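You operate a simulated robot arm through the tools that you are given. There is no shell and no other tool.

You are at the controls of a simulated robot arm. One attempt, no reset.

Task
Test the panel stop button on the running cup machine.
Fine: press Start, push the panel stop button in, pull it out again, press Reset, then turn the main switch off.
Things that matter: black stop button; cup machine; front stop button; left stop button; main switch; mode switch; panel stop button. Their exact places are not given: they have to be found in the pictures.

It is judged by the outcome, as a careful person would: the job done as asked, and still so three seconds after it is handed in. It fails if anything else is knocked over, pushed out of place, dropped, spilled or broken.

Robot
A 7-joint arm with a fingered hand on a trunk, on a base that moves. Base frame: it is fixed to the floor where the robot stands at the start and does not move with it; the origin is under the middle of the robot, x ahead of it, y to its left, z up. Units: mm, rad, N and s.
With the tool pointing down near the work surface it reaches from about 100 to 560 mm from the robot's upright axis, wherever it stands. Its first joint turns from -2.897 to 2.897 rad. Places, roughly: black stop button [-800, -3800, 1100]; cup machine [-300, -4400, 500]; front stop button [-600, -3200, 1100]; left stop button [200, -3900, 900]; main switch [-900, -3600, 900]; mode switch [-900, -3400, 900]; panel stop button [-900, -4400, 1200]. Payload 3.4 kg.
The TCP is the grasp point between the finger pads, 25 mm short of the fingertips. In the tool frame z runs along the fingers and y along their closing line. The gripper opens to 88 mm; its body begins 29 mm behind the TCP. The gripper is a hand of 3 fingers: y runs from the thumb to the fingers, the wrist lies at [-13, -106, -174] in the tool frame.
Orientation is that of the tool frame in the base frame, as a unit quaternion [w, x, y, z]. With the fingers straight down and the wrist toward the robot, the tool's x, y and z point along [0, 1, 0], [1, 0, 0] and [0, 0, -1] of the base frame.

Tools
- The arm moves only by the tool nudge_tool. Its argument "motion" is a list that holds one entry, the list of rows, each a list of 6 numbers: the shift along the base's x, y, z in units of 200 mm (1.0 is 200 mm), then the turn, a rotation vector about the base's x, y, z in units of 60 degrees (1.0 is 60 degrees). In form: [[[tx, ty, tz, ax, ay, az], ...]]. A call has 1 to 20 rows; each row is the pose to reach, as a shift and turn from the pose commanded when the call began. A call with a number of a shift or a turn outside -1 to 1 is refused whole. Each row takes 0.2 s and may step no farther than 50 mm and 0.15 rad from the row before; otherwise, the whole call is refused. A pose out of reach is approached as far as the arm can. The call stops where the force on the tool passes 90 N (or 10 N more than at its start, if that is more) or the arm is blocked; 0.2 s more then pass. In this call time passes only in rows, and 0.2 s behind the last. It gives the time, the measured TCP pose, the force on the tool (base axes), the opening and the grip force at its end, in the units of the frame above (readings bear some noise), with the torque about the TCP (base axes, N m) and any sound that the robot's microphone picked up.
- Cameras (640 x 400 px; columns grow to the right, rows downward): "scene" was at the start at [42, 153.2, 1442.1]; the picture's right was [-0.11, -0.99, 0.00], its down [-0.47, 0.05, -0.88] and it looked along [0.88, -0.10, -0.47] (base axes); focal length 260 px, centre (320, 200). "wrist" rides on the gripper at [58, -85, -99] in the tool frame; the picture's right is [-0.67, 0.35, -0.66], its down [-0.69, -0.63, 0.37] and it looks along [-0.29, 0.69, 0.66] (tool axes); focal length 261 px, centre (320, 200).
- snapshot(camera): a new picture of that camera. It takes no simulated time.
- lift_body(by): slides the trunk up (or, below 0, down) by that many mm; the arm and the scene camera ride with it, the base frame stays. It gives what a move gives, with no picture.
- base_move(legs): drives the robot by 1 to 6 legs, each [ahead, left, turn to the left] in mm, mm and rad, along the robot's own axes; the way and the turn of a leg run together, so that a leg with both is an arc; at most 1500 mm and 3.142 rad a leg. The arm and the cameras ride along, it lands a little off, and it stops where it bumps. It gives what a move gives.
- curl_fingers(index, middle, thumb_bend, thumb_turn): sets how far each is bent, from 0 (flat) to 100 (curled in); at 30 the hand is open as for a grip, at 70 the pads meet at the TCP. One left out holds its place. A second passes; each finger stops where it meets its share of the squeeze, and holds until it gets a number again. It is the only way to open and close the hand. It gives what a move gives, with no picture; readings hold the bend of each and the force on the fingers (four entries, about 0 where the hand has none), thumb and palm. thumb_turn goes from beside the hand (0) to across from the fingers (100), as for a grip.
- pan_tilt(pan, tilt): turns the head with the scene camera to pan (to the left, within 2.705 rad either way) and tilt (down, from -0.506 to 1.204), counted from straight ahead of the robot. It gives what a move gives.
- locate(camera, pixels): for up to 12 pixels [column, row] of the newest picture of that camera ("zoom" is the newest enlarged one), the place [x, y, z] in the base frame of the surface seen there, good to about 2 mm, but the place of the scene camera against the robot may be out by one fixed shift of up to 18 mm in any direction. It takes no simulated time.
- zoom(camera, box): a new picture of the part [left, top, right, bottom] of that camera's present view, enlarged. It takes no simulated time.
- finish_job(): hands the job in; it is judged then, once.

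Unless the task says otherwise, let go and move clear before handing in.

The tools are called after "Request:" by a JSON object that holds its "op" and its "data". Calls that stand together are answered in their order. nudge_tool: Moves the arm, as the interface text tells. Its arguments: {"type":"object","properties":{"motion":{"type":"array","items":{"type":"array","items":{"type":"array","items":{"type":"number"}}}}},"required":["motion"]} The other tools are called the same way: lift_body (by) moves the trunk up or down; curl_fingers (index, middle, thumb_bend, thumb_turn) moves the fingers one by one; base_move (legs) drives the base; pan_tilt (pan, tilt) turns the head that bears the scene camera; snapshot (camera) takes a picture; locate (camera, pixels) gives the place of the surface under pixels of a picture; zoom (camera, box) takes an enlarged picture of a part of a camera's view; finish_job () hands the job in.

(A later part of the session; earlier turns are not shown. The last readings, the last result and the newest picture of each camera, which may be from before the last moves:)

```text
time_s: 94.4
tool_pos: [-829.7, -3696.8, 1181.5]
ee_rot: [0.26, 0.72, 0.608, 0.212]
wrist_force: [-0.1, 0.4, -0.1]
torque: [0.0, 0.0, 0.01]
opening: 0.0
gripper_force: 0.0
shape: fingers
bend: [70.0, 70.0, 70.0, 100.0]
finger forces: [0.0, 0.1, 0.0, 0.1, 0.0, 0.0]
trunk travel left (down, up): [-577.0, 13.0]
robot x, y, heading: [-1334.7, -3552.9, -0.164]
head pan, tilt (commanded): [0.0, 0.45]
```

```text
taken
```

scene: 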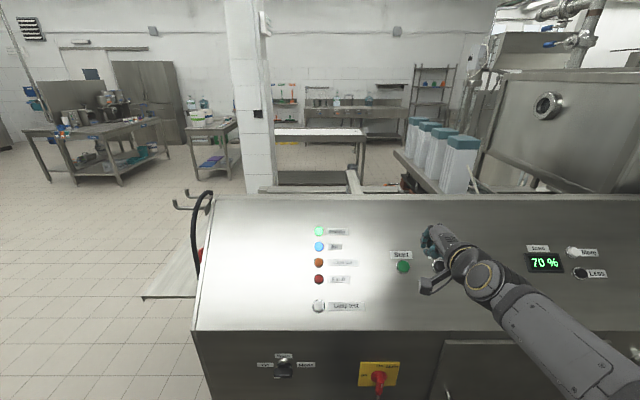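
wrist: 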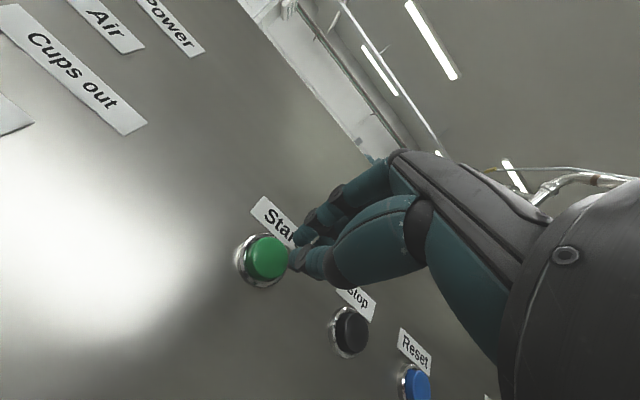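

Request:
{"op": "locate", "data": {"camera": "wrist", "pixels": [[266, 257], [272, 250], [260, 265], [270, 270], [262, 245], [297, 260], [305, 235], [350, 330], [416, 385]]}}

Request:
{"op": "zoom", "data": {"camera": "wrist", "box": [210, 180, 370, 310]}}

Request:
{"op": "zoom", "data": {"camera": "scene", "box": [360, 210, 480, 310]}}

```text
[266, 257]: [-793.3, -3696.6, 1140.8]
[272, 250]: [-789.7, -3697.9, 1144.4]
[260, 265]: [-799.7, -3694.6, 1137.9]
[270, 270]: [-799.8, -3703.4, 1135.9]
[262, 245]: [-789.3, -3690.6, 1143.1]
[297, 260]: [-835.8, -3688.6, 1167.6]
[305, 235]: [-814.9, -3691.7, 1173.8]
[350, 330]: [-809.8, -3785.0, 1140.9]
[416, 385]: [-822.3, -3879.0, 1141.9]
```

```text
3.08 times, centred on (290, 245) of wrist
```

zoom: 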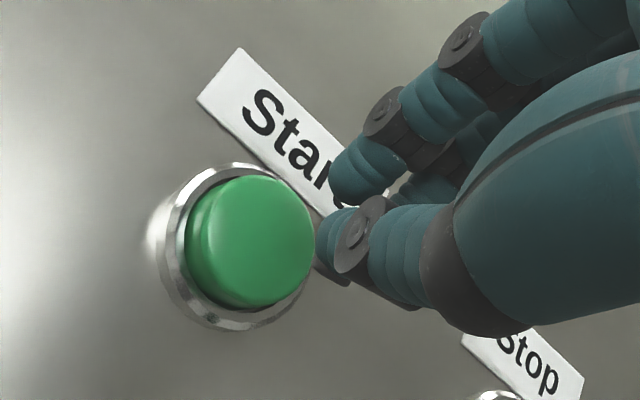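

```text
4.00 times, centred on (420, 260) of scene
```

zoom: 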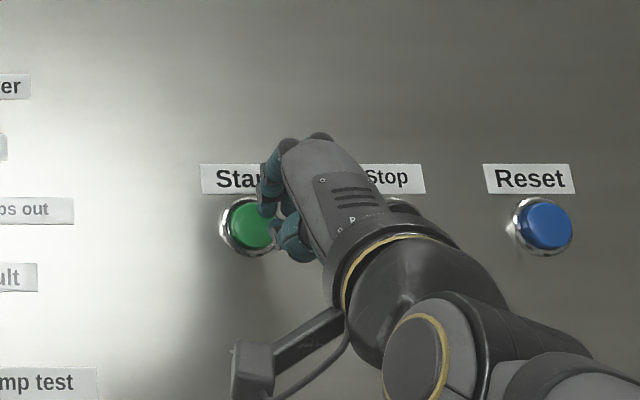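

The tip is ~29 mm above the Start cap and 4 mm off sideways. I'll press straight in along the panel normal in small rows and watch force and sound.

Request:
{"op": "nudge_tool", "data": {"motion": [[[0.0339, 0.0145, -0.0364, 0, 0, 0], [0.0678, 0.009, -0.0727, 0, 0, 0], [0.0915, 0.0052, -0.0981, 0, 0, 0], [0.1051, 0.003, -0.1127, 0, 0, 0], [0.1187, 0.0008, -0.1272, 0, 0, 0]]]}}

```text
time_s: 95.6
tool_pos: [-805.3, -3694.8, 1158.4]
ee_rot: [0.262, 0.719, 0.608, 0.213]
wrist_force: [-3.7, 0.6, 10.3]
torque: [0.08, -0.14, 0.07]
opening: 0.0
gripper_force: 5.7
shape: fingers
bend: [70.0, 70.0, 70.0, 100.0]
finger forces: [10.3, 0.1, 0.0, 0.1, 0.0, 0.0]
trunk travel left (down, up): [-577.0, 13.0]
robot x, y, heading: [-1333.4, -3552.1, -0.157]
head pan, tilt (commanded): [0.0, 0.45]
heard: click
```

A click was heard with about 10 N on the index finger. I'll back off along the normal and look at the panel and machine.

Request:
{"op": "nudge_tool", "data": {"motion": [[[-0.068, 0.011, 0.073, 0, 0, 0], [-0.136, 0.022, 0.146, 0, 0, 0], [-0.204, 0.033, 0.219, 0, 0, 0], [-0.34, 0.055, 0.365, 0, 0, 0]]]}}

Request:
{"op": "snapshot", "data": {"camera": "scene"}}

Request:
{"op": "snapshot", "data": {"camera": "wrist"}}

```text
time_s: 96.6
tool_pos: [-875.8, -3685.6, 1230.2]
ee_rot: [0.261, 0.719, 0.608, 0.211]
wrist_force: [-0.4, 0.4, -0.9]
torque: [-0.02, -0.02, -0.03]
opening: 0.3
gripper_force: 0.0
shape: fingers
bend: [70.0, 70.0, 70.0, 100.0]
finger forces: [0.0, 0.0, 0.0, 0.0, 0.0, 0.1]
trunk travel left (down, up): [-577.0, 13.0]
robot x, y, heading: [-1334.2, -3552.0, -0.157]
head pan, tilt (commanded): [0.0, 0.45]
```

```text
taken
```

scene: 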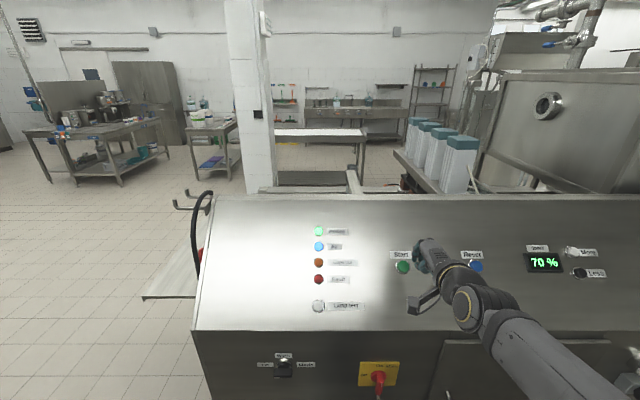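

```text
taken
```

wrist: 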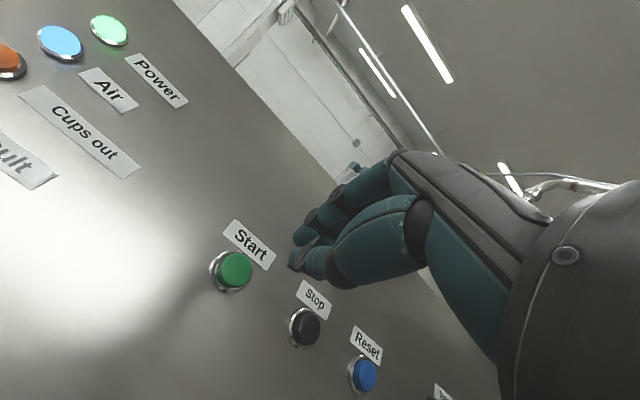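

The Start press clicked. I'll check for signs that the machine runs by comparing zooms of the lamps and the machine over a short time.

Request:
{"op": "zoom", "data": {"camera": "scene", "box": [290, 210, 420, 320]}}

Request:
{"op": "zoom", "data": {"camera": "scene", "box": [240, 90, 500, 250]}}

Request:
{"op": "nudge_tool", "data": {"motion": [[[0, 0, 0, 0, 0, 0], [0, 0, 0, 0, 0, 0], [0, 0, 0, 0, 0, 0], [0, 0, 0, 0, 0, 0], [0, 0, 0, 0, 0, 0]]]}}

Request:
{"op": "zoom", "data": {"camera": "scene", "box": [240, 90, 500, 250]}}

```text
3.64 times, centred on (355, 265) of scene
```

zoom: 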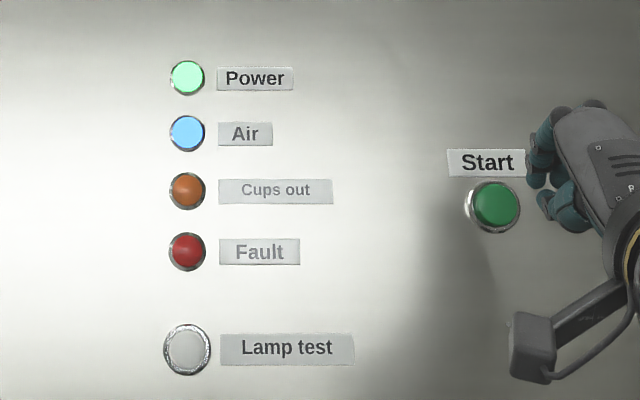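

```text
2.46 times, centred on (370, 170) of scene
```

zoom: 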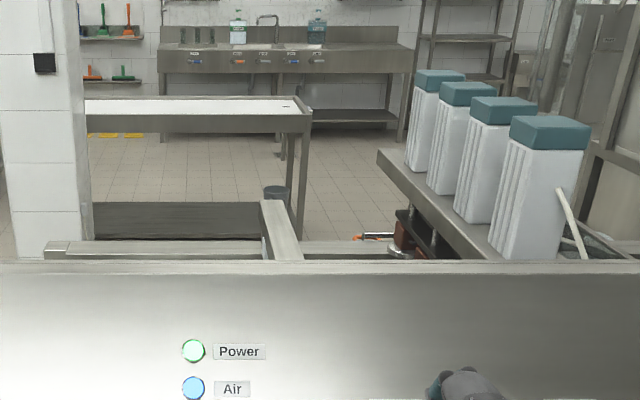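

```text
time_s: 97.8
tool_pos: [-874.7, -3685.9, 1228.4]
ee_rot: [0.26, 0.719, 0.609, 0.212]
wrist_force: [-0.3, -0.1, 0.1]
torque: [0.0, 0.01, -0.02]
opening: 0.2
gripper_force: 0.0
shape: fingers
bend: [70.0, 70.0, 70.0, 100.0]
finger forces: [0.0, 0.0, 0.0, 0.1, 0.0, 0.0]
trunk travel left (down, up): [-577.0, 13.0]
robot x, y, heading: [-1340.0, -3554.2, -0.161]
head pan, tilt (commanded): [0.0, 0.45]
```

```text
2.46 times, centred on (370, 170) of scene
```

zoom: 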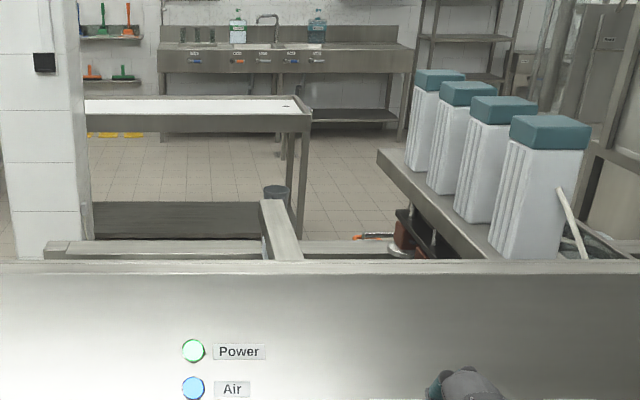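

No visible change on this side, but the Start button gave a clear click and sprang back. Next I'll drive 728 mm to the right, parallel to the panel, to bring the hand in front of the panel stop button.

Request:
{"op": "base_move", "data": {"legs": [[-30, -364, 0], [0, -364, 0]]}}

Request:
{"op": "snapshot", "data": {"camera": "scene"}}

Request:
{"op": "snapshot", "data": {"camera": "wrist"}}

```text
time_s: 102.1
tool_pos: [-1023.1, -4401.3, 1229.3]
ee_rot: [0.26, 0.719, 0.609, 0.212]
wrist_force: [-0.4, 0.0, -0.1]
torque: [-0.01, 0.0, 0.01]
opening: 0.0
gripper_force: 0.1
shape: fingers
bend: [70.0, 70.0, 70.0, 100.0]
finger forces: [0.1, 0.0, 0.0, 0.1, 0.0, 0.0]
trunk travel left (down, up): [-577.0, 13.0]
robot x, y, heading: [-1485.0, -4271.6, -0.158]
head pan, tilt (commanded): [0.0, 0.45]
```

```text
taken
```

scene: 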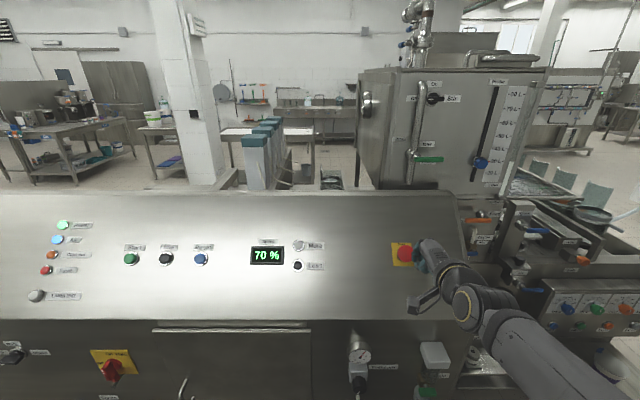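

```text
taken
```

wrist: 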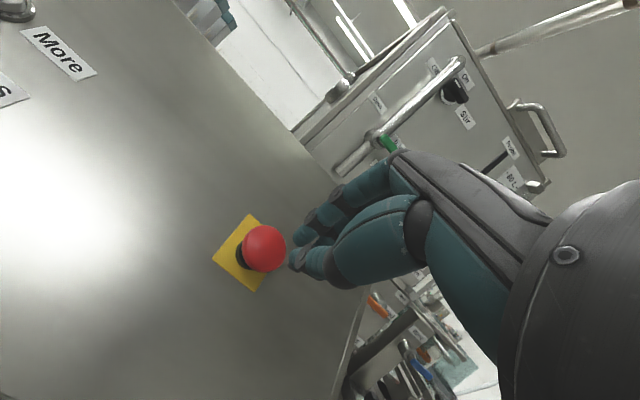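

The panel stop button is right in front of the hand (wrist (264,248)). I'll measure it precisely.

Request:
{"op": "locate", "data": {"camera": "wrist", "pixels": [[264, 248], [264, 230], [264, 266], [250, 250], [280, 250], [240, 258], [220, 255], [262, 288], [150, 260], [200, 330], [248, 220], [274, 240]]}}

Request:
{"op": "zoom", "data": {"camera": "wrist", "box": [190, 190, 350, 310]}}

Request:
{"op": "zoom", "data": {"camera": "scene", "box": [370, 220, 470, 300]}}

```text
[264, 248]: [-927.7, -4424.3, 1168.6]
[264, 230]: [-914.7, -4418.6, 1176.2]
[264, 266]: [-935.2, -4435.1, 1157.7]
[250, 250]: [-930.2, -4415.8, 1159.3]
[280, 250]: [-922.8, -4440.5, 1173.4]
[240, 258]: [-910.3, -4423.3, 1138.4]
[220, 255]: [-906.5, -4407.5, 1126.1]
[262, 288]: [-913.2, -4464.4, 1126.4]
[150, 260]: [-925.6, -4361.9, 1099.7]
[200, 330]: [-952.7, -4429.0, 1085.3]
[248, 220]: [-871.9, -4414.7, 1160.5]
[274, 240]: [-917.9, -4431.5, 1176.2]
```

```text
3.33 times, centred on (270, 250) of wrist
```

zoom: 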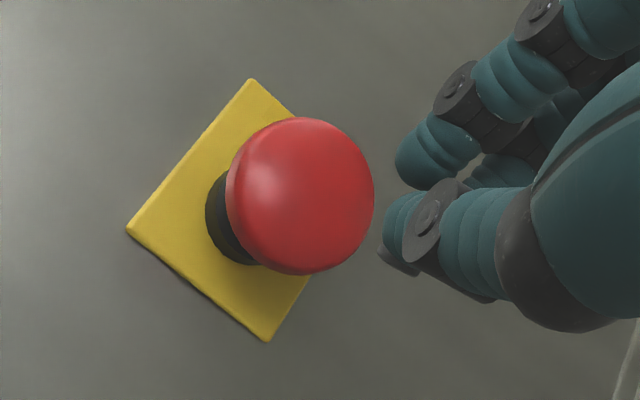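

```text
5.00 times, centred on (420, 260) of scene
```

zoom: 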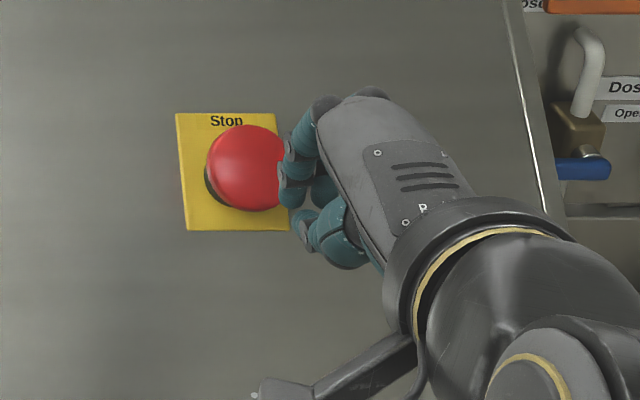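

Request:
{"op": "locate", "data": {"camera": "zoom", "pixels": [[248, 167], [212, 168], [276, 160], [245, 131], [250, 205], [265, 140], [225, 140], [228, 198], [182, 117], [190, 226], [285, 226], [270, 118]]}}

Request:
{"op": "zoom", "data": {"camera": "wrist", "box": [190, 190, 350, 310]}}

Request:
{"op": "locate", "data": {"camera": "zoom", "pixels": [[302, 195], [235, 195], [368, 195], [300, 123], [300, 268], [345, 145], [250, 240], [345, 250], [250, 150], [132, 229], [266, 336], [252, 84]]}}

```text
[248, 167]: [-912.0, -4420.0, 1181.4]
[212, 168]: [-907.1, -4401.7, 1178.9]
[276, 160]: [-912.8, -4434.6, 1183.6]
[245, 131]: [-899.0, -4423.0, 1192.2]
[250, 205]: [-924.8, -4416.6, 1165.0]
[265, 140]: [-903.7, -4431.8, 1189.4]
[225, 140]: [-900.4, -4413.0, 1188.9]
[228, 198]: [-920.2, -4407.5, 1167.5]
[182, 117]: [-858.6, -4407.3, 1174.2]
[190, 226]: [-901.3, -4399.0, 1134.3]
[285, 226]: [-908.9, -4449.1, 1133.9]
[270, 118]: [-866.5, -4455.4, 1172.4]
```

```text
3.33 times, centred on (270, 250) of wrist
```

zoom: 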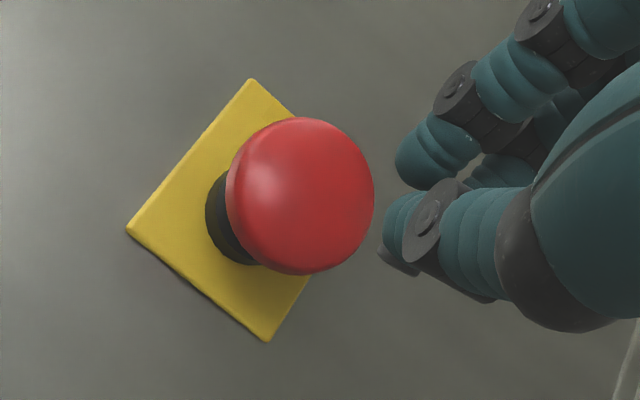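

```text
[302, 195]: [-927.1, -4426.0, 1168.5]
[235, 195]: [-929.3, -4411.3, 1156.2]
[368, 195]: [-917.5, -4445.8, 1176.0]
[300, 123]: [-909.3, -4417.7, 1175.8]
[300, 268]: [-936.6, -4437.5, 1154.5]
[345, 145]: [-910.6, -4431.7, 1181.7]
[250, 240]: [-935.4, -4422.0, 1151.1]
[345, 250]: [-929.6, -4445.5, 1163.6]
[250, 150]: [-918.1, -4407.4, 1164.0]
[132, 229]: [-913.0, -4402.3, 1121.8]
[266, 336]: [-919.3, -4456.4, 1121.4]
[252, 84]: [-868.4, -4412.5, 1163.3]
```

Rim points give the stop-button axis at about (-926,-4427,1169) at its face, 43 mm above the panel, 42 mm across. I'll move the base 40 mm nearer, then bring the tips to a 25 mm standoff.

Request:
{"op": "base_move", "data": {"legs": [[40, 0, 0]]}}

```text
time_s: 102.9
tool_pos: [-982.6, -4407.0, 1228.0]
ee_rot: [0.26, 0.719, 0.609, 0.212]
wrist_force: [-0.2, -0.7, -0.2]
torque: [-0.04, -0.01, 0.01]
opening: 0.0
gripper_force: 0.0
shape: fingers
bend: [70.0, 70.0, 70.0, 100.0]
finger forces: [0.0, 0.0, 0.0, 0.0, 0.1, 0.0]
trunk travel left (down, up): [-577.0, 13.0]
robot x, y, heading: [-1444.1, -4276.2, -0.16]
head pan, tilt (commanded): [0.0, 0.45]
```

Request:
{"op": "nudge_tool", "data": {"motion": [[[0.06, -0.035, -0.054, 0, 0, 0], [0.117, -0.069, -0.1075, 0, 0, 0], [0.117, -0.069, -0.1075, 0, 0, 0]]]}}

Request:
{"op": "snapshot", "data": {"camera": "wrist"}}

Request:
{"op": "zoom", "data": {"camera": "wrist", "box": [220, 170, 380, 300]}}

```text
time_s: 103.7
tool_pos: [-961.2, -4420.4, 1207.1]
ee_rot: [0.26, 0.718, 0.609, 0.212]
wrist_force: [0.3, 0.4, 0.1]
torque: [0.03, 0.01, -0.03]
opening: 0.2
gripper_force: 0.0
shape: fingers
bend: [70.0, 70.0, 70.0, 100.0]
finger forces: [0.0, 0.1, 0.0, 0.0, 0.0, 0.0]
trunk travel left (down, up): [-577.0, 13.0]
robot x, y, heading: [-1439.1, -4277.8, -0.162]
head pan, tilt (commanded): [0.0, 0.45]
```

```text
taken
```

wrist: 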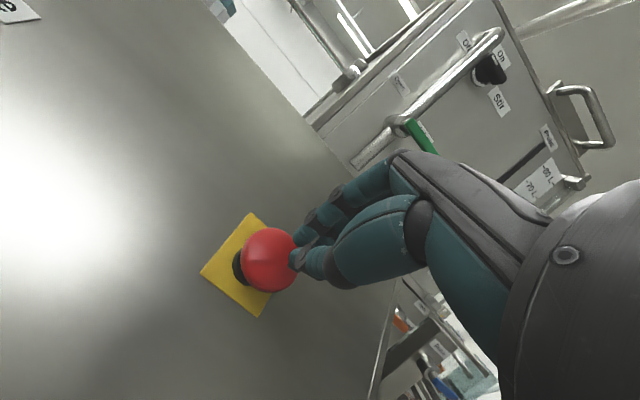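

```text
3.08 times, centred on (300, 235) of wrist
```

zoom: 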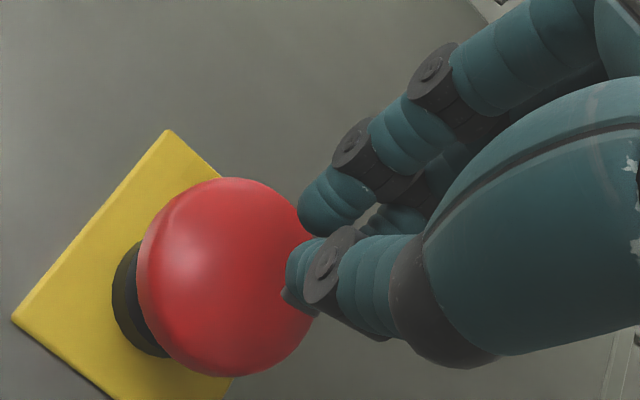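

The pinched tips hover about 25 mm off the stop button's face and centred. I'll push in along the normal in small rows.

Request:
{"op": "nudge_tool", "data": {"motion": [[[0.0475, -0.0077, -0.0509, 0, 0, 0], [0.0746, -0.0121, -0.08, 0, 0, 0], [0.0881, -0.0143, -0.0945, 0, 0, 0], [0.1017, -0.0165, -0.109, 0, 0, 0], [0.1119, -0.0182, -0.12, 0, 0, 0]]]}}

```text
time_s: 104.9
tool_pos: [-937.6, -4424.3, 1182.6]
ee_rot: [0.26, 0.718, 0.61, 0.213]
wrist_force: [-1.6, -0.6, 1.2]
torque: [0.0, -0.03, 0.0]
opening: 0.3
gripper_force: 1.4
shape: fingers
bend: [70.0, 70.0, 70.0, 100.0]
finger forces: [2.9, 0.0, 0.1, 0.0, 0.0, 0.0]
trunk travel left (down, up): [-577.0, 13.0]
robot x, y, heading: [-1442.3, -4277.8, -0.16]
head pan, tilt (commanded): [0.0, 0.45]
```

Contact has just begun (2.9 N on the index). I'll push on in 3 mm rows.

Request:
{"op": "nudge_tool", "data": {"motion": [[[0.0102, -0.0017, -0.0109, 0, 0, 0], [0.0203, -0.0033, -0.0218, 0, 0, 0], [0.0305, -0.005, -0.0327, 0, 0, 0]]]}}

```text
time_s: 105.7
tool_pos: [-936.4, -4425.7, 1181.6]
ee_rot: [0.263, 0.717, 0.608, 0.216]
wrist_force: [-18.1, 1.6, 29.5]
torque: [0.14, -0.23, 0.06]
opening: 0.0
gripper_force: 17.2
shape: fingers
bend: [71.0, 70.0, 70.0, 100.0]
finger forces: [23.8, 2.1, 0.0, 0.0, 8.5, 0.1]
trunk travel left (down, up): [-577.0, 13.0]
robot x, y, heading: [-1442.7, -4278.9, -0.16]
head pan, tilt (commanded): [0.0, 0.45]
```

Force rose to ~35 N without the head moving yet, so the button is stiff. I'll press on gradually (limit is 90 N).

Request:
{"op": "nudge_tool", "data": {"motion": [[[0.0102, -0.0017, -0.0109, 0, 0, 0], [0.0203, -0.0033, -0.0218, 0, 0, 0], [0.0305, -0.005, -0.0327, 0, 0, 0]]]}}

```text
time_s: 106.5
tool_pos: [-936.2, -4424.4, 1181.7]
ee_rot: [0.268, 0.715, 0.607, 0.22]
wrist_force: [-44.9, 7.1, 60.9]
torque: [0.35, -0.07, 0.19]
opening: 0.0
gripper_force: 37.9
shape: fingers
bend: [71.0, 70.0, 70.0, 100.0]
finger forces: [39.4, 2.6, 0.0, 0.0, 32.8, 0.0]
trunk travel left (down, up): [-577.0, 13.0]
robot x, y, heading: [-1446.3, -4277.1, -0.157]
head pan, tilt (commanded): [0.0, 0.45]
```

76 N and no further travel: the tip is already about 7 mm below the original face height, so the button seems bottomed. I'll back off and look.

Request:
{"op": "nudge_tool", "data": {"motion": [[[-0.03, 0.005, 0.033, 0, 0, 0], [-0.1, 0.016, 0.108, 0, 0, 0], [-0.2, 0.033, 0.216, 0, 0, 0], [-0.3, 0.05, 0.324, 0, 0, 0]]]}}

Request:
{"op": "snapshot", "data": {"camera": "wrist"}}

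Request:
{"op": "snapshot", "data": {"camera": "scene"}}

Request:
{"op": "zoom", "data": {"camera": "wrist", "box": [170, 180, 350, 320]}}

```text
time_s: 107.5
tool_pos: [-987.7, -4416.1, 1233.9]
ee_rot: [0.26, 0.719, 0.609, 0.211]
wrist_force: [0.7, 1.1, -0.7]
torque: [0.01, -0.02, 0.03]
opening: 0.1
gripper_force: 0.1
shape: fingers
bend: [70.0, 70.0, 70.0, 100.0]
finger forces: [0.0, 0.0, 0.0, 0.0, 0.1, 0.0]
trunk travel left (down, up): [-577.0, 13.0]
robot x, y, heading: [-1442.6, -4278.0, -0.163]
head pan, tilt (commanded): [0.0, 0.45]
```

```text
taken
```

wrist: 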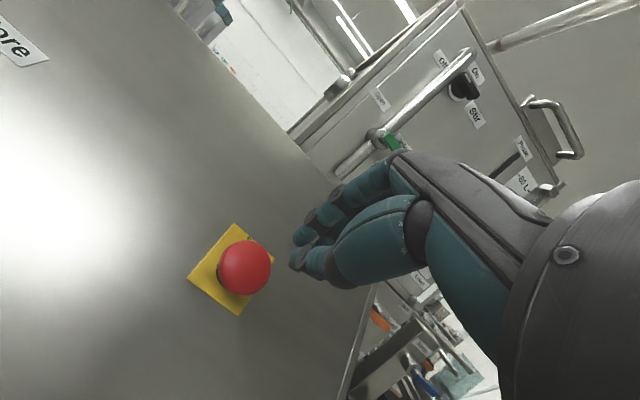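

```text
taken
```

scene: 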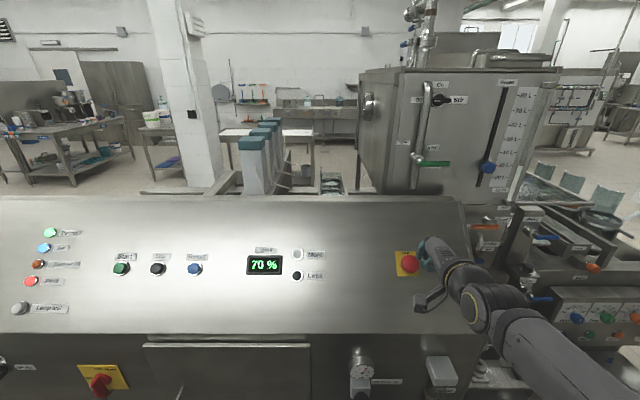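

```text
2.86 times, centred on (260, 250) of wrist
```

zoom: 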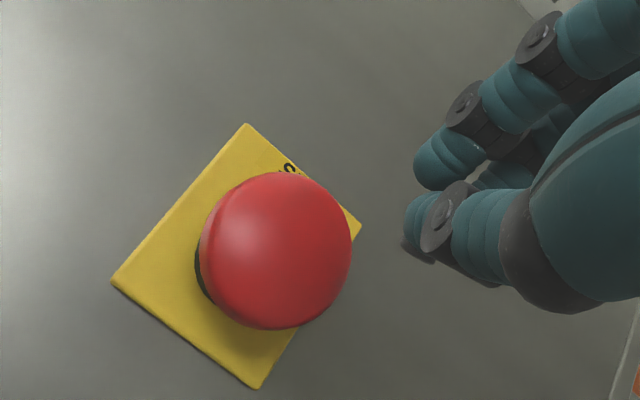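

The head now sits visibly closer to the plate (pushed in), and the Fault lamp at scene (31,281) looks lit. I'll verify by zoom and measure the head's new position for the pull.

Request:
{"op": "zoom", "data": {"camera": "scene", "box": [0, 210, 130, 320]}}

Request:
{"op": "zoom", "data": {"camera": "wrist", "box": [170, 180, 350, 320]}}

Request:
{"op": "locate", "data": {"camera": "zoom", "pixels": [[275, 250], [205, 250], [345, 250], [275, 178], [275, 323], [325, 195], [225, 300], [325, 300], [225, 195], [120, 280], [258, 383], [245, 130]]}}

```text
3.64 times, centred on (65, 265) of scene
```

zoom: 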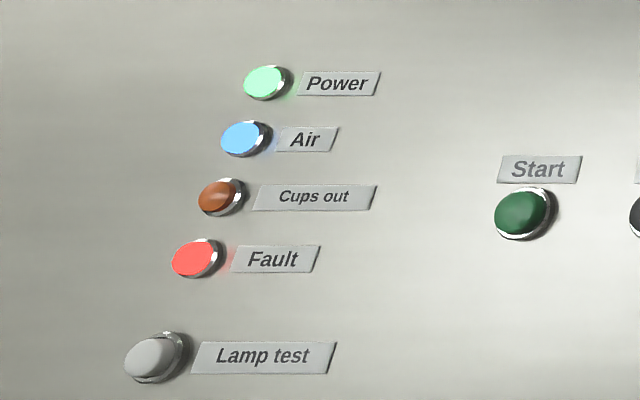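

```text
2.86 times, centred on (260, 250) of wrist
```

zoom: 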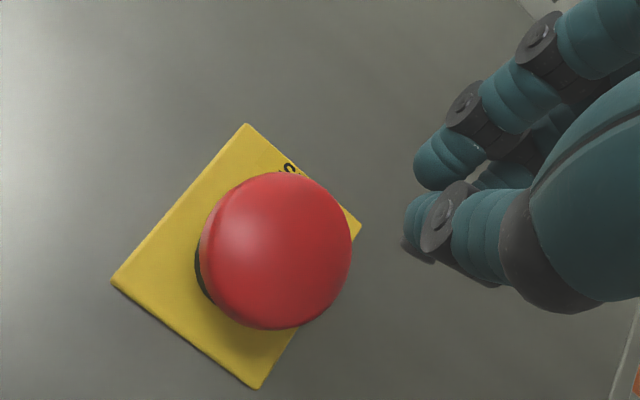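

```text
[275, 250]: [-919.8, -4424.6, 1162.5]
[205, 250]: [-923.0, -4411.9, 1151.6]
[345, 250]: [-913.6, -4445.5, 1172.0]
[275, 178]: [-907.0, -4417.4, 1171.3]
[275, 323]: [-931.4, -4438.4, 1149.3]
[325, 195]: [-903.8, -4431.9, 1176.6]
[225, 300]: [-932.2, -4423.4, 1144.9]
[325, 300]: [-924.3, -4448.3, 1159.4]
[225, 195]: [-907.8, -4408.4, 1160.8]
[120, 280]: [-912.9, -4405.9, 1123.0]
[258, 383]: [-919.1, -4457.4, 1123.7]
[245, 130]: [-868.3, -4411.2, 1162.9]
```

Confirmed: Fault is lit and the head has gone in ~8 mm (now face at 35 mm). Now I'll open the hand to straddle the head and pull it out.

Request:
{"op": "curl_fingers", "data": {"index": 30, "middle": 30, "thumb_bend": 30, "thumb_turn": 100}}

Request:
{"op": "snapshot", "data": {"camera": "wrist"}}

Request:
{"op": "locate", "data": {"camera": "wrist", "pixels": [[258, 345], [262, 330], [340, 205], [325, 195], [330, 190], [350, 180], [275, 320], [345, 210]]}}

```text
time_s: 108.5
tool_pos: [-985.4, -4415.4, 1235.2]
ee_rot: [0.26, 0.719, 0.609, 0.212]
wrist_force: [0.1, 0.0, -0.2]
torque: [0.02, 0.03, -0.01]
opening: 84.5
gripper_force: 0.2
shape: fingers
bend: [30.0, 30.0, 30.0, 98.0]
finger forces: [0.0, 0.1, 0.1, 0.0, 0.0, 0.0]
trunk travel left (down, up): [-577.0, 13.0]
robot x, y, heading: [-1444.1, -4277.7, -0.156]
head pan, tilt (commanded): [0.0, 0.45]
```

```text
taken
```

wrist: 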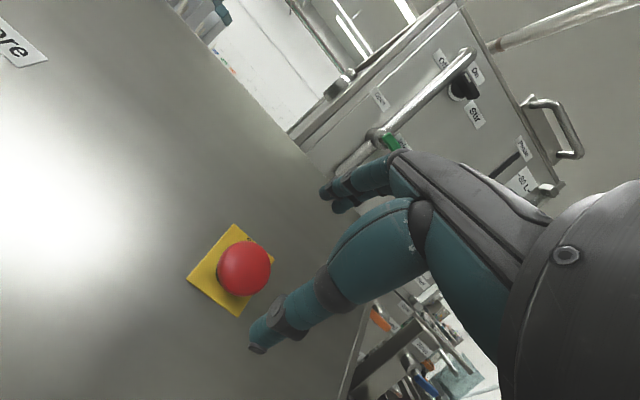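

```text
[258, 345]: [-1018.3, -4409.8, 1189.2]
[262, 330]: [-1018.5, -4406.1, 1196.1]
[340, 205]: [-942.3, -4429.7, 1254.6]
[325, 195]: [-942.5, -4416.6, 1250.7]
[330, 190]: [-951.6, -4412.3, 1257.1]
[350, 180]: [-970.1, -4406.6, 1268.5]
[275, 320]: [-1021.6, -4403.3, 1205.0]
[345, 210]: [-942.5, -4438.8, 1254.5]
```

Open tips straddle 84 mm. I'll come down over the head's axis to about 70 mm above the panel and check alignment.

Request:
{"op": "nudge_tool", "data": {"motion": [[[0.07, -0.015, -0.08, 0, 0, 0], [0.14, -0.03, -0.16, 0, 0, 0], [0.207, -0.043, -0.232, 0, 0, 0], [0.207, -0.043, -0.232, 0, 0, 0]]]}}

Request:
{"op": "snapshot", "data": {"camera": "wrist"}}

Request:
{"op": "zoom", "data": {"camera": "scene", "box": [370, 220, 470, 300]}}

```text
time_s: 109.5
tool_pos: [-943.6, -4428.1, 1188.8]
ee_rot: [0.26, 0.719, 0.609, 0.212]
wrist_force: [-0.2, 0.3, 0.2]
torque: [0.01, 0.0, -0.01]
opening: 84.6
gripper_force: 0.0
shape: fingers
bend: [30.0, 30.0, 30.0, 98.0]
finger forces: [0.1, 0.0, 0.0, 0.0, 0.0, 0.0]
trunk travel left (down, up): [-577.0, 13.0]
robot x, y, heading: [-1444.7, -4280.3, -0.157]
head pan, tilt (commanded): [0.0, 0.45]
```

```text
taken
```

wrist: 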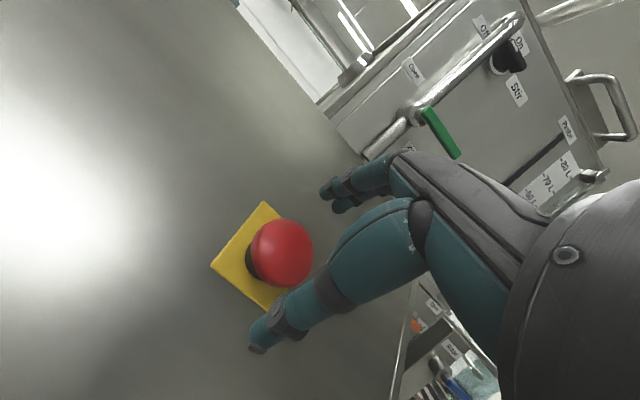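

```text
5.00 times, centred on (420, 260) of scene
```

zoom: 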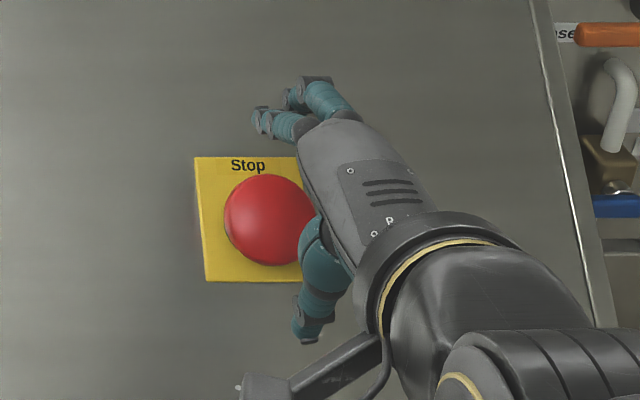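

The fingers straddle the head above and below; TCP is 4 mm to the right of the axis. I'll correct and descend to about 34 mm above the panel.

Request:
{"op": "nudge_tool", "data": {"motion": [[[0.04, 0.01, -0.043, 0, 0, 0], [0.082, 0.01, -0.086, 0, 0, 0], [0.1225, 0.005, -0.1285, 0, 0, 0], [0.1225, 0.005, -0.1285, 0, 0, 0]]]}}

Request:
{"op": "snapshot", "data": {"camera": "wrist"}}

Request:
{"op": "zoom", "data": {"camera": "wrist", "box": [220, 150, 420, 360]}}

```text
time_s: 110.5
tool_pos: [-918.2, -4424.4, 1164.1]
ee_rot: [0.261, 0.718, 0.609, 0.212]
wrist_force: [0.3, -0.2, -0.4]
torque: [-0.01, 0.0, -0.01]
opening: 84.4
gripper_force: 0.1
shape: fingers
bend: [30.0, 30.0, 30.0, 98.0]
finger forces: [0.1, 0.0, 0.0, 0.0, 0.0, 0.0]
trunk travel left (down, up): [-577.0, 13.0]
robot x, y, heading: [-1447.3, -4278.2, -0.16]
head pan, tilt (commanded): [0.0, 0.45]
```

```text
taken
```

wrist: 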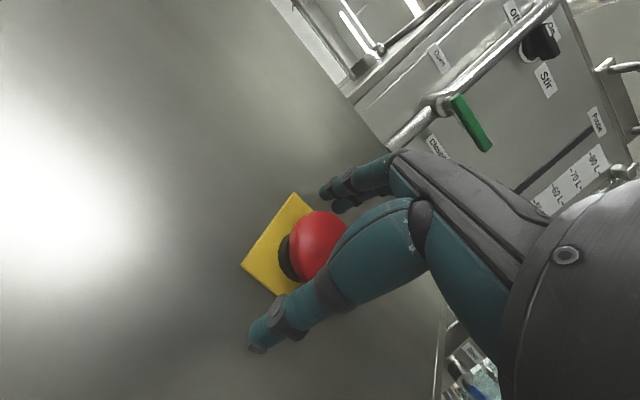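

```text
1.90 times, centred on (320, 255) of wrist
```

zoom: 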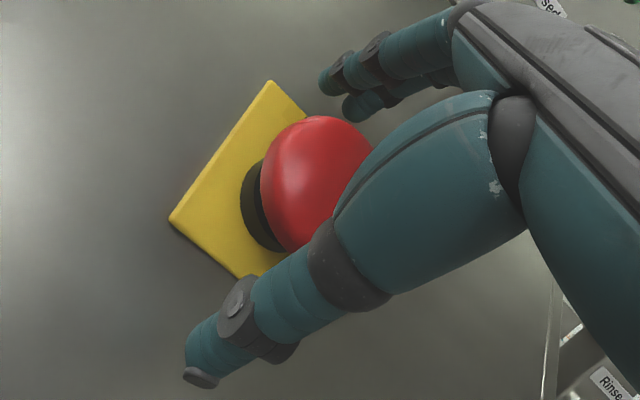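

Centred within 4 mm with the fingers on both sides of the head. I'll close the hand on it.

Request:
{"op": "curl_fingers", "data": {"index": 70, "middle": 70, "thumb_bend": 70, "thumb_turn": 100}}

Request:
{"op": "snapshot", "data": {"camera": "wrist"}}

Request:
{"op": "zoom", "data": {"camera": "wrist", "box": [220, 150, 420, 360]}}

```text
time_s: 111.5
tool_pos: [-918.2, -4424.0, 1163.3]
ee_rot: [0.261, 0.718, 0.609, 0.212]
wrist_force: [4.2, 0.9, 3.7]
torque: [-0.04, -0.12, -0.01]
opening: 29.1
gripper_force: 16.1
shape: fingers
bend: [57.0, 61.0, 57.0, 100.0]
finger forces: [10.6, 8.2, 0.1, 0.0, 14.1, 0.0]
trunk travel left (down, up): [-577.0, 13.0]
robot x, y, heading: [-1441.8, -4277.7, -0.157]
head pan, tilt (commanded): [0.0, 0.45]
```

```text
taken
```

wrist: 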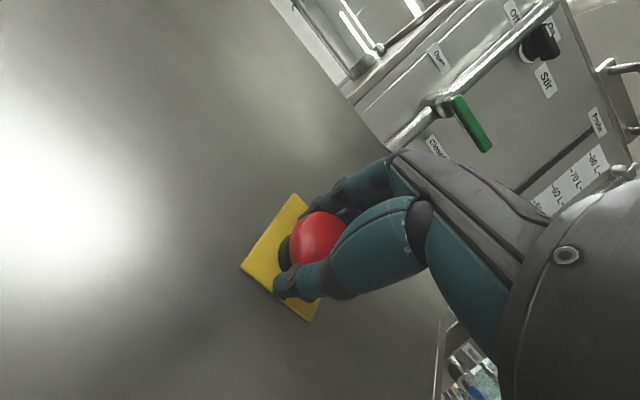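

```text
1.90 times, centred on (320, 255) of wrist
```

zoom: 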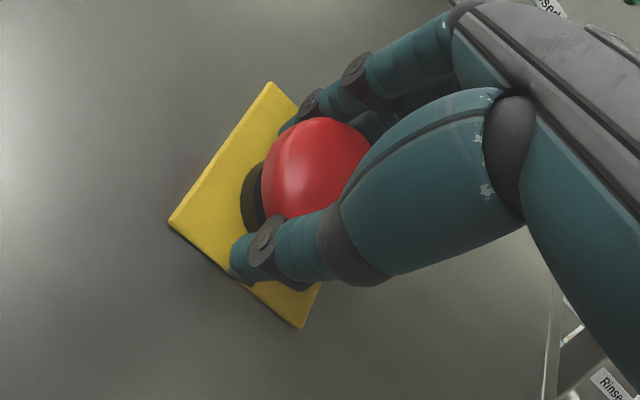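

The fingers grip the head's rim and reach behind it (forces 10.6/8.2/14.1 N). Now I'll pull out along the normal in small steps.

Request:
{"op": "nudge_tool", "data": {"motion": [[[-0.0136, 0.0022, 0.0145, 0, 0, 0], [-0.0271, 0.0044, 0.0291, 0, 0, 0], [-0.0407, 0.0066, 0.0436, 0, 0, 0]]]}}

```text
time_s: 112.3
tool_pos: [-924.1, -4423.2, 1170.7]
ee_rot: [0.258, 0.719, 0.61, 0.21]
wrist_force: [16.3, -0.7, -8.8]
torque: [-0.01, -0.14, 0.07]
opening: 29.6
gripper_force: 17.7
shape: fingers
bend: [56.0, 61.0, 57.0, 100.0]
finger forces: [12.3, 9.7, 0.1, 0.0, 13.6, 0.0]
trunk travel left (down, up): [-577.0, 13.0]
robot x, y, heading: [-1444.7, -4276.6, -0.16]
head pan, tilt (commanded): [0.0, 0.45]
```

The hand moved out 9.5 mm with ~18 N pull. I'll check whether the head came with it.

Request:
{"op": "snapshot", "data": {"camera": "wrist"}}

Request:
{"op": "zoom", "data": {"camera": "wrist", "box": [220, 150, 420, 360]}}

Request:
{"op": "zoom", "data": {"camera": "scene", "box": [0, 210, 130, 320]}}

```text
taken
```

wrist: 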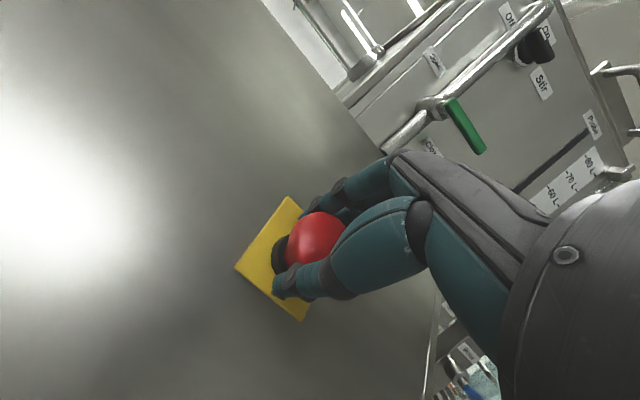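

```text
1.90 times, centred on (320, 255) of wrist
```

zoom: 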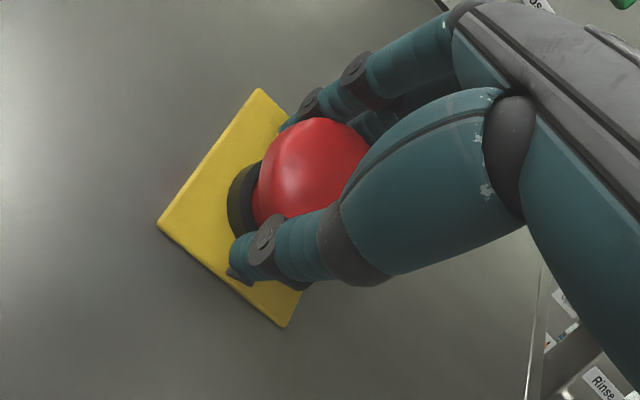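

```text
3.64 times, centred on (65, 265) of scene
```

zoom: 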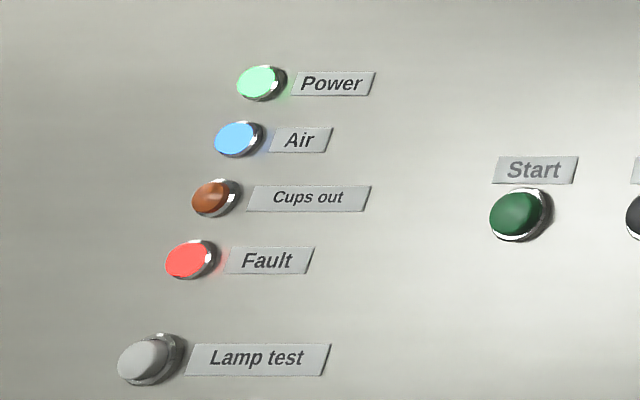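

The head stayed with the fingers while the plate receded, so it's coming out. I'll pull a few more millimetres to be sure it reaches its out stop.

Request:
{"op": "nudge_tool", "data": {"motion": [[[-0.0102, 0.0017, 0.0109, 0, 0, 0], [-0.0203, 0.0033, 0.0218, 0, 0, 0]]]}}

```text
time_s: 112.9
tool_pos: [-924.7, -4421.8, 1172.1]
ee_rot: [0.257, 0.72, 0.61, 0.21]
wrist_force: [25.4, -0.7, -22.5]
torque: [0.16, 0.31, 0.08]
opening: 30.3
gripper_force: 20.0
shape: fingers
bend: [56.0, 61.0, 57.0, 100.0]
finger forces: [12.7, 15.5, 0.0, 0.0, 11.9, 0.2]
trunk travel left (down, up): [-577.0, 13.0]
robot x, y, heading: [-1441.3, -4276.2, -0.159]
head pan, tilt (commanded): [0.0, 0.45]
```

Force rose to 34 N with almost no travel: the head is at its out stop. I'll let go and check its height.

Request:
{"op": "curl_fingers", "data": {"index": 30, "middle": 30, "thumb_bend": 30, "thumb_turn": 100}}

Request:
{"op": "snapshot", "data": {"camera": "wrist"}}

Request:
{"op": "zoom", "data": {"camera": "wrist", "box": [220, 150, 420, 360]}}

```text
time_s: 113.9
tool_pos: [-931.2, -4421.5, 1175.8]
ee_rot: [0.26, 0.719, 0.609, 0.212]
wrist_force: [0.0, -0.6, 0.8]
torque: [0.0, -0.01, -0.03]
opening: 84.5
gripper_force: 0.1
shape: fingers
bend: [30.0, 30.0, 30.0, 98.0]
finger forces: [0.0, 0.1, 0.0, 0.0, 0.1, 0.0]
trunk travel left (down, up): [-577.0, 13.0]
robot x, y, heading: [-1442.5, -4279.1, -0.158]
head pan, tilt (commanded): [0.0, 0.45]
```

```text
taken
```

wrist: 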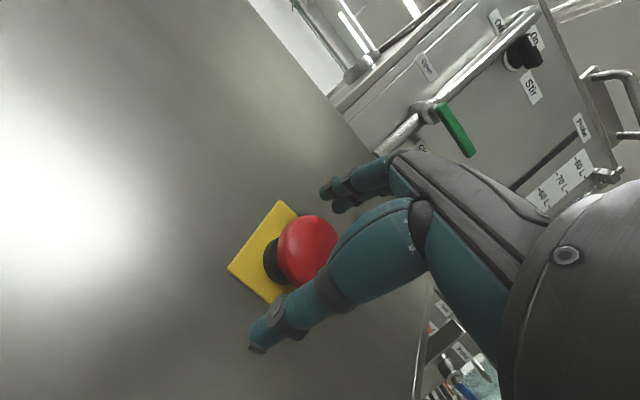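

```text
1.90 times, centred on (320, 255) of wrist
```

zoom: 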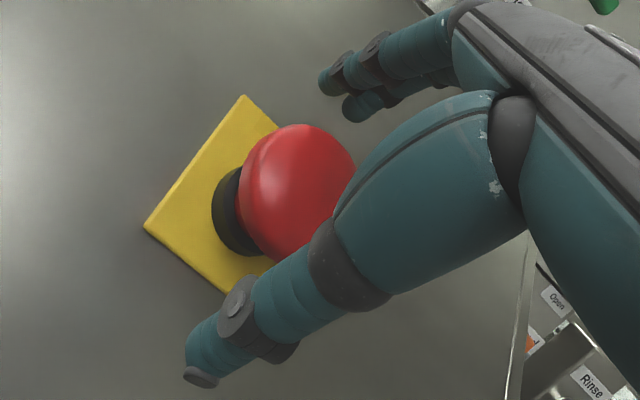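

The head looks raised again. I'll withdraw straight out along the normal and measure it.

Request:
{"op": "nudge_tool", "data": {"motion": [[[-0.05, 0.008, 0.054, 0, 0, 0], [-0.102, 0.0165, 0.109, 0, 0, 0], [-0.17, 0.0275, 0.182, 0, 0, 0], [-0.27, 0.044, 0.29, 0, 0, 0]]]}}

Request:
{"op": "snapshot", "data": {"camera": "wrist"}}

Request:
{"op": "zoom", "data": {"camera": "wrist", "box": [170, 180, 350, 320]}}

Request:
{"op": "snapshot", "data": {"camera": "scene"}}

```text
time_s: 114.9
tool_pos: [-984.8, -4413.6, 1233.8]
ee_rot: [0.261, 0.718, 0.609, 0.212]
wrist_force: [-0.1, -0.2, 0.7]
torque: [0.02, -0.02, 0.03]
opening: 84.3
gripper_force: 0.1
shape: fingers
bend: [30.0, 30.0, 30.0, 98.0]
finger forces: [0.0, 0.1, 0.0, 0.0, 0.1, 0.0]
trunk travel left (down, up): [-577.0, 13.0]
robot x, y, heading: [-1445.1, -4277.1, -0.162]
head pan, tilt (commanded): [0.0, 0.45]
```

```text
taken
```

wrist: 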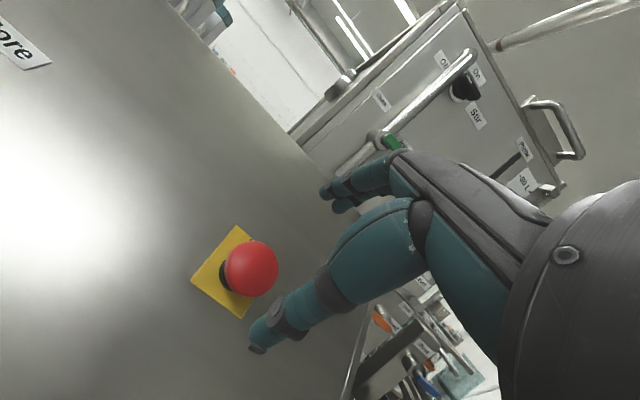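

```text
2.86 times, centred on (260, 250) of wrist
```

zoom: 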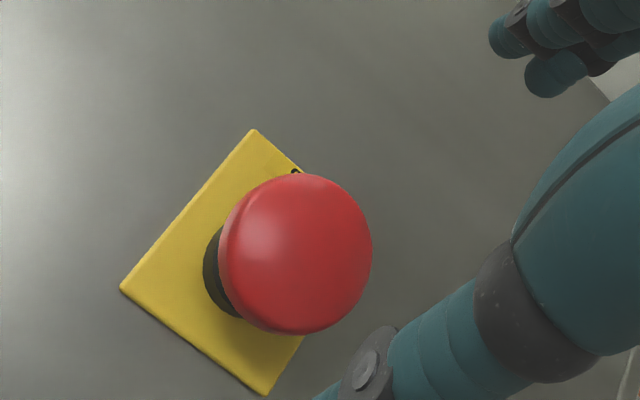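

```text
taken
```

scene: 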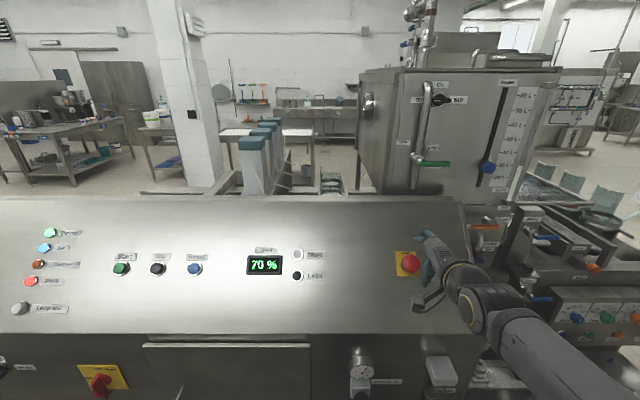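

Request:
{"op": "locate", "data": {"camera": "zoom", "pixels": [[295, 252], [225, 252], [365, 252], [295, 180], [295, 328], [345, 200], [245, 302], [345, 305], [245, 200], [215, 270]]}}

Request:
{"op": "zoom", "data": {"camera": "scene", "box": [0, 210, 130, 320]}}

```text
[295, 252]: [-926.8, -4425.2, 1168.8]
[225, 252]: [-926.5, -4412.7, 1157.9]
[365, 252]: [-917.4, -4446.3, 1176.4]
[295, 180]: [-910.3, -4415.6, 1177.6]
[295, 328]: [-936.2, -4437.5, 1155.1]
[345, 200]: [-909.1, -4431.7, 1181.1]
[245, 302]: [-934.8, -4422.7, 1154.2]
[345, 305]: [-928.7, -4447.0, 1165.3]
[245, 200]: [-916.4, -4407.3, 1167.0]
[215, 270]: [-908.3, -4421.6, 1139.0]
```

```text
3.64 times, centred on (65, 265) of scene
```

zoom: 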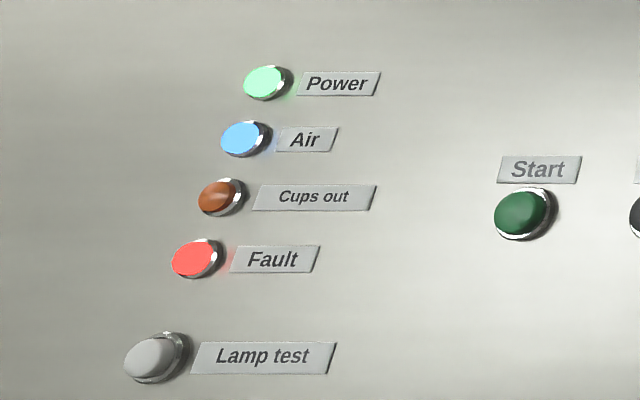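

The head's face is back at its original place (-927,-4425,1169), so the stop button is out; Fault stays lit until reset. I'll close the fingers and drive 550 mm left to Reset.

Request:
{"op": "curl_fingers", "data": {"index": 70, "middle": 70, "thumb_bend": 70, "thumb_turn": 100}}

Request:
{"op": "base_move", "data": {"legs": [[0, 550, 0]]}}

Request:
{"op": "snapshot", "data": {"camera": "wrist"}}

```text
time_s: 115.9
tool_pos: [-984.6, -4414.4, 1232.4]
ee_rot: [0.26, 0.719, 0.609, 0.212]
wrist_force: [0.0, 0.0, -0.2]
torque: [0.02, 0.03, 0.0]
opening: 0.0
gripper_force: 0.1
shape: fingers
bend: [70.0, 70.0, 70.0, 100.0]
finger forces: [0.0, 0.0, 0.1, 0.0, 0.0, 0.0]
trunk travel left (down, up): [-577.0, 13.0]
robot x, y, heading: [-1441.1, -4276.3, -0.161]
head pan, tilt (commanded): [0.0, 0.45]
```

```text
time_s: 119.1
tool_pos: [-901.9, -3867.3, 1233.0]
ee_rot: [0.258, 0.713, 0.616, 0.214]
wrist_force: [-0.5, -0.2, 0.4]
torque: [-0.02, 0.0, -0.01]
opening: 0.0
gripper_force: 0.1
shape: fingers
bend: [70.0, 70.0, 70.0, 100.0]
finger forces: [0.0, 0.0, 0.0, 0.0, 0.1, 0.1]
trunk travel left (down, up): [-577.0, 13.0]
robot x, y, heading: [-1363.8, -3741.9, -0.145]
head pan, tilt (commanded): [0.0, 0.45]
```

```text
taken
```

wrist: 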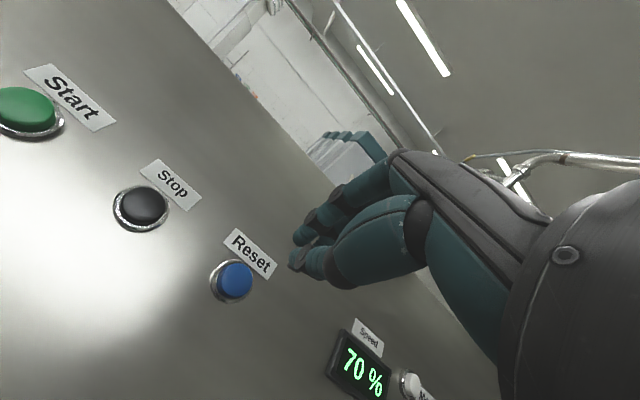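

Request:
{"op": "locate", "data": {"camera": "wrist", "pixels": [[236, 280], [230, 270], [243, 290], [225, 285], [246, 274], [180, 300], [140, 205]]}}

```text
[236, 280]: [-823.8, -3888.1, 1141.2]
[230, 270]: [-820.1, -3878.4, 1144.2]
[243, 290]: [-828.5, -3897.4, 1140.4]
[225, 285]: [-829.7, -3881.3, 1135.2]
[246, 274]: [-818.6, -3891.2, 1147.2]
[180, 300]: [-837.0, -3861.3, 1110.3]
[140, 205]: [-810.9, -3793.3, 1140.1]
```

Reset's cap centre is at (-824,-3887.5,1141). I'll go to a 30 mm standoff over it.

Request:
{"op": "nudge_tool", "data": {"motion": [[[0.07, -0.024, -0.084, 0, 0, 0], [0.14, -0.048, -0.168, 0, 0, 0], [0.21, -0.0715, -0.2525, 0, 0, 0], [0.21, -0.0715, -0.2525, 0, 0, 0]]]}}

Request:
{"op": "snapshot", "data": {"camera": "wrist"}}

Request:
{"op": "zoom", "data": {"camera": "wrist", "box": [210, 180, 370, 310]}}

Request:
{"op": "locate", "data": {"camera": "zoom", "pixels": [[250, 240], [200, 240], [300, 240], [250, 190], [250, 290], [345, 270]]}}

```text
time_s: 120.1
tool_pos: [-859.9, -3884.9, 1183.5]
ee_rot: [0.258, 0.712, 0.616, 0.215]
wrist_force: [0.0, 0.3, 0.4]
torque: [0.0, -0.01, 0.0]
opening: 0.1
gripper_force: 0.1
shape: fingers
bend: [70.0, 70.0, 70.0, 100.0]
finger forces: [0.1, 0.1, 0.0, 0.0, 0.0, 0.1]
trunk travel left (down, up): [-577.0, 13.0]
robot x, y, heading: [-1367.1, -3742.0, -0.146]
head pan, tilt (commanded): [0.0, 0.45]
```

```text
taken
```

wrist: 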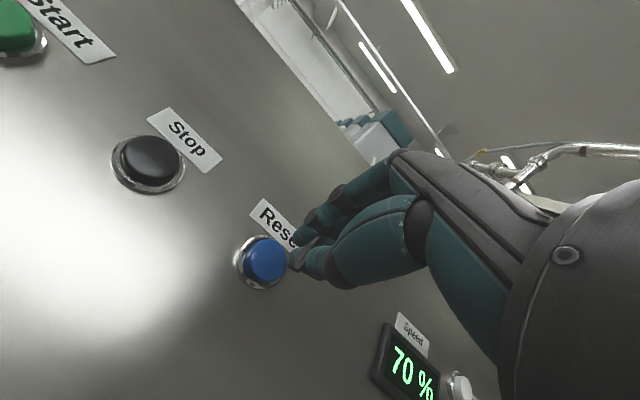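

```text
3.08 times, centred on (290, 245) of wrist
```

zoom: 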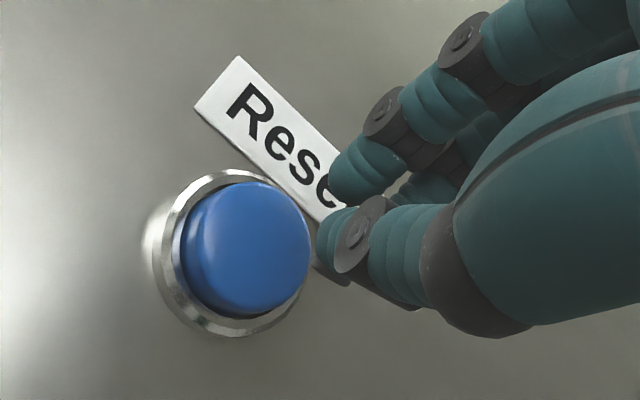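

```text
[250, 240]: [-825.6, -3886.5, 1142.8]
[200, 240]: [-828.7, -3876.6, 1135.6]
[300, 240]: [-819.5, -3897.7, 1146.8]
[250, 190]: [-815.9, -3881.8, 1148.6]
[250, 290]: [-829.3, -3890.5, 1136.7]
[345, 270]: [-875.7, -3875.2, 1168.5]
```

Same geometry as with Start. I'll press Reset along the normal.

Request:
{"op": "nudge_tool", "data": {"motion": [[[0.0339, 0.0145, -0.0364, 0, 0, 0], [0.0678, 0.009, -0.0727, 0, 0, 0], [0.0915, 0.0052, -0.0981, 0, 0, 0], [0.1051, 0.003, -0.1127, 0, 0, 0], [0.1187, 0.0008, -0.1272, 0, 0, 0]]]}}

```text
time_s: 121.3
tool_pos: [-836.6, -3883.5, 1158.7]
ee_rot: [0.26, 0.713, 0.615, 0.215]
wrist_force: [-3.1, 0.8, 7.4]
torque: [0.05, -0.11, 0.02]
opening: 0.0
gripper_force: 4.0
shape: fingers
bend: [70.0, 70.0, 70.0, 100.0]
finger forces: [7.8, 0.1, 0.0, 0.0, 0.0, 0.0]
trunk travel left (down, up): [-577.0, 13.0]
robot x, y, heading: [-1363.7, -3740.7, -0.144]
head pan, tilt (commanded): [0.0, 0.45]
heard: click
```

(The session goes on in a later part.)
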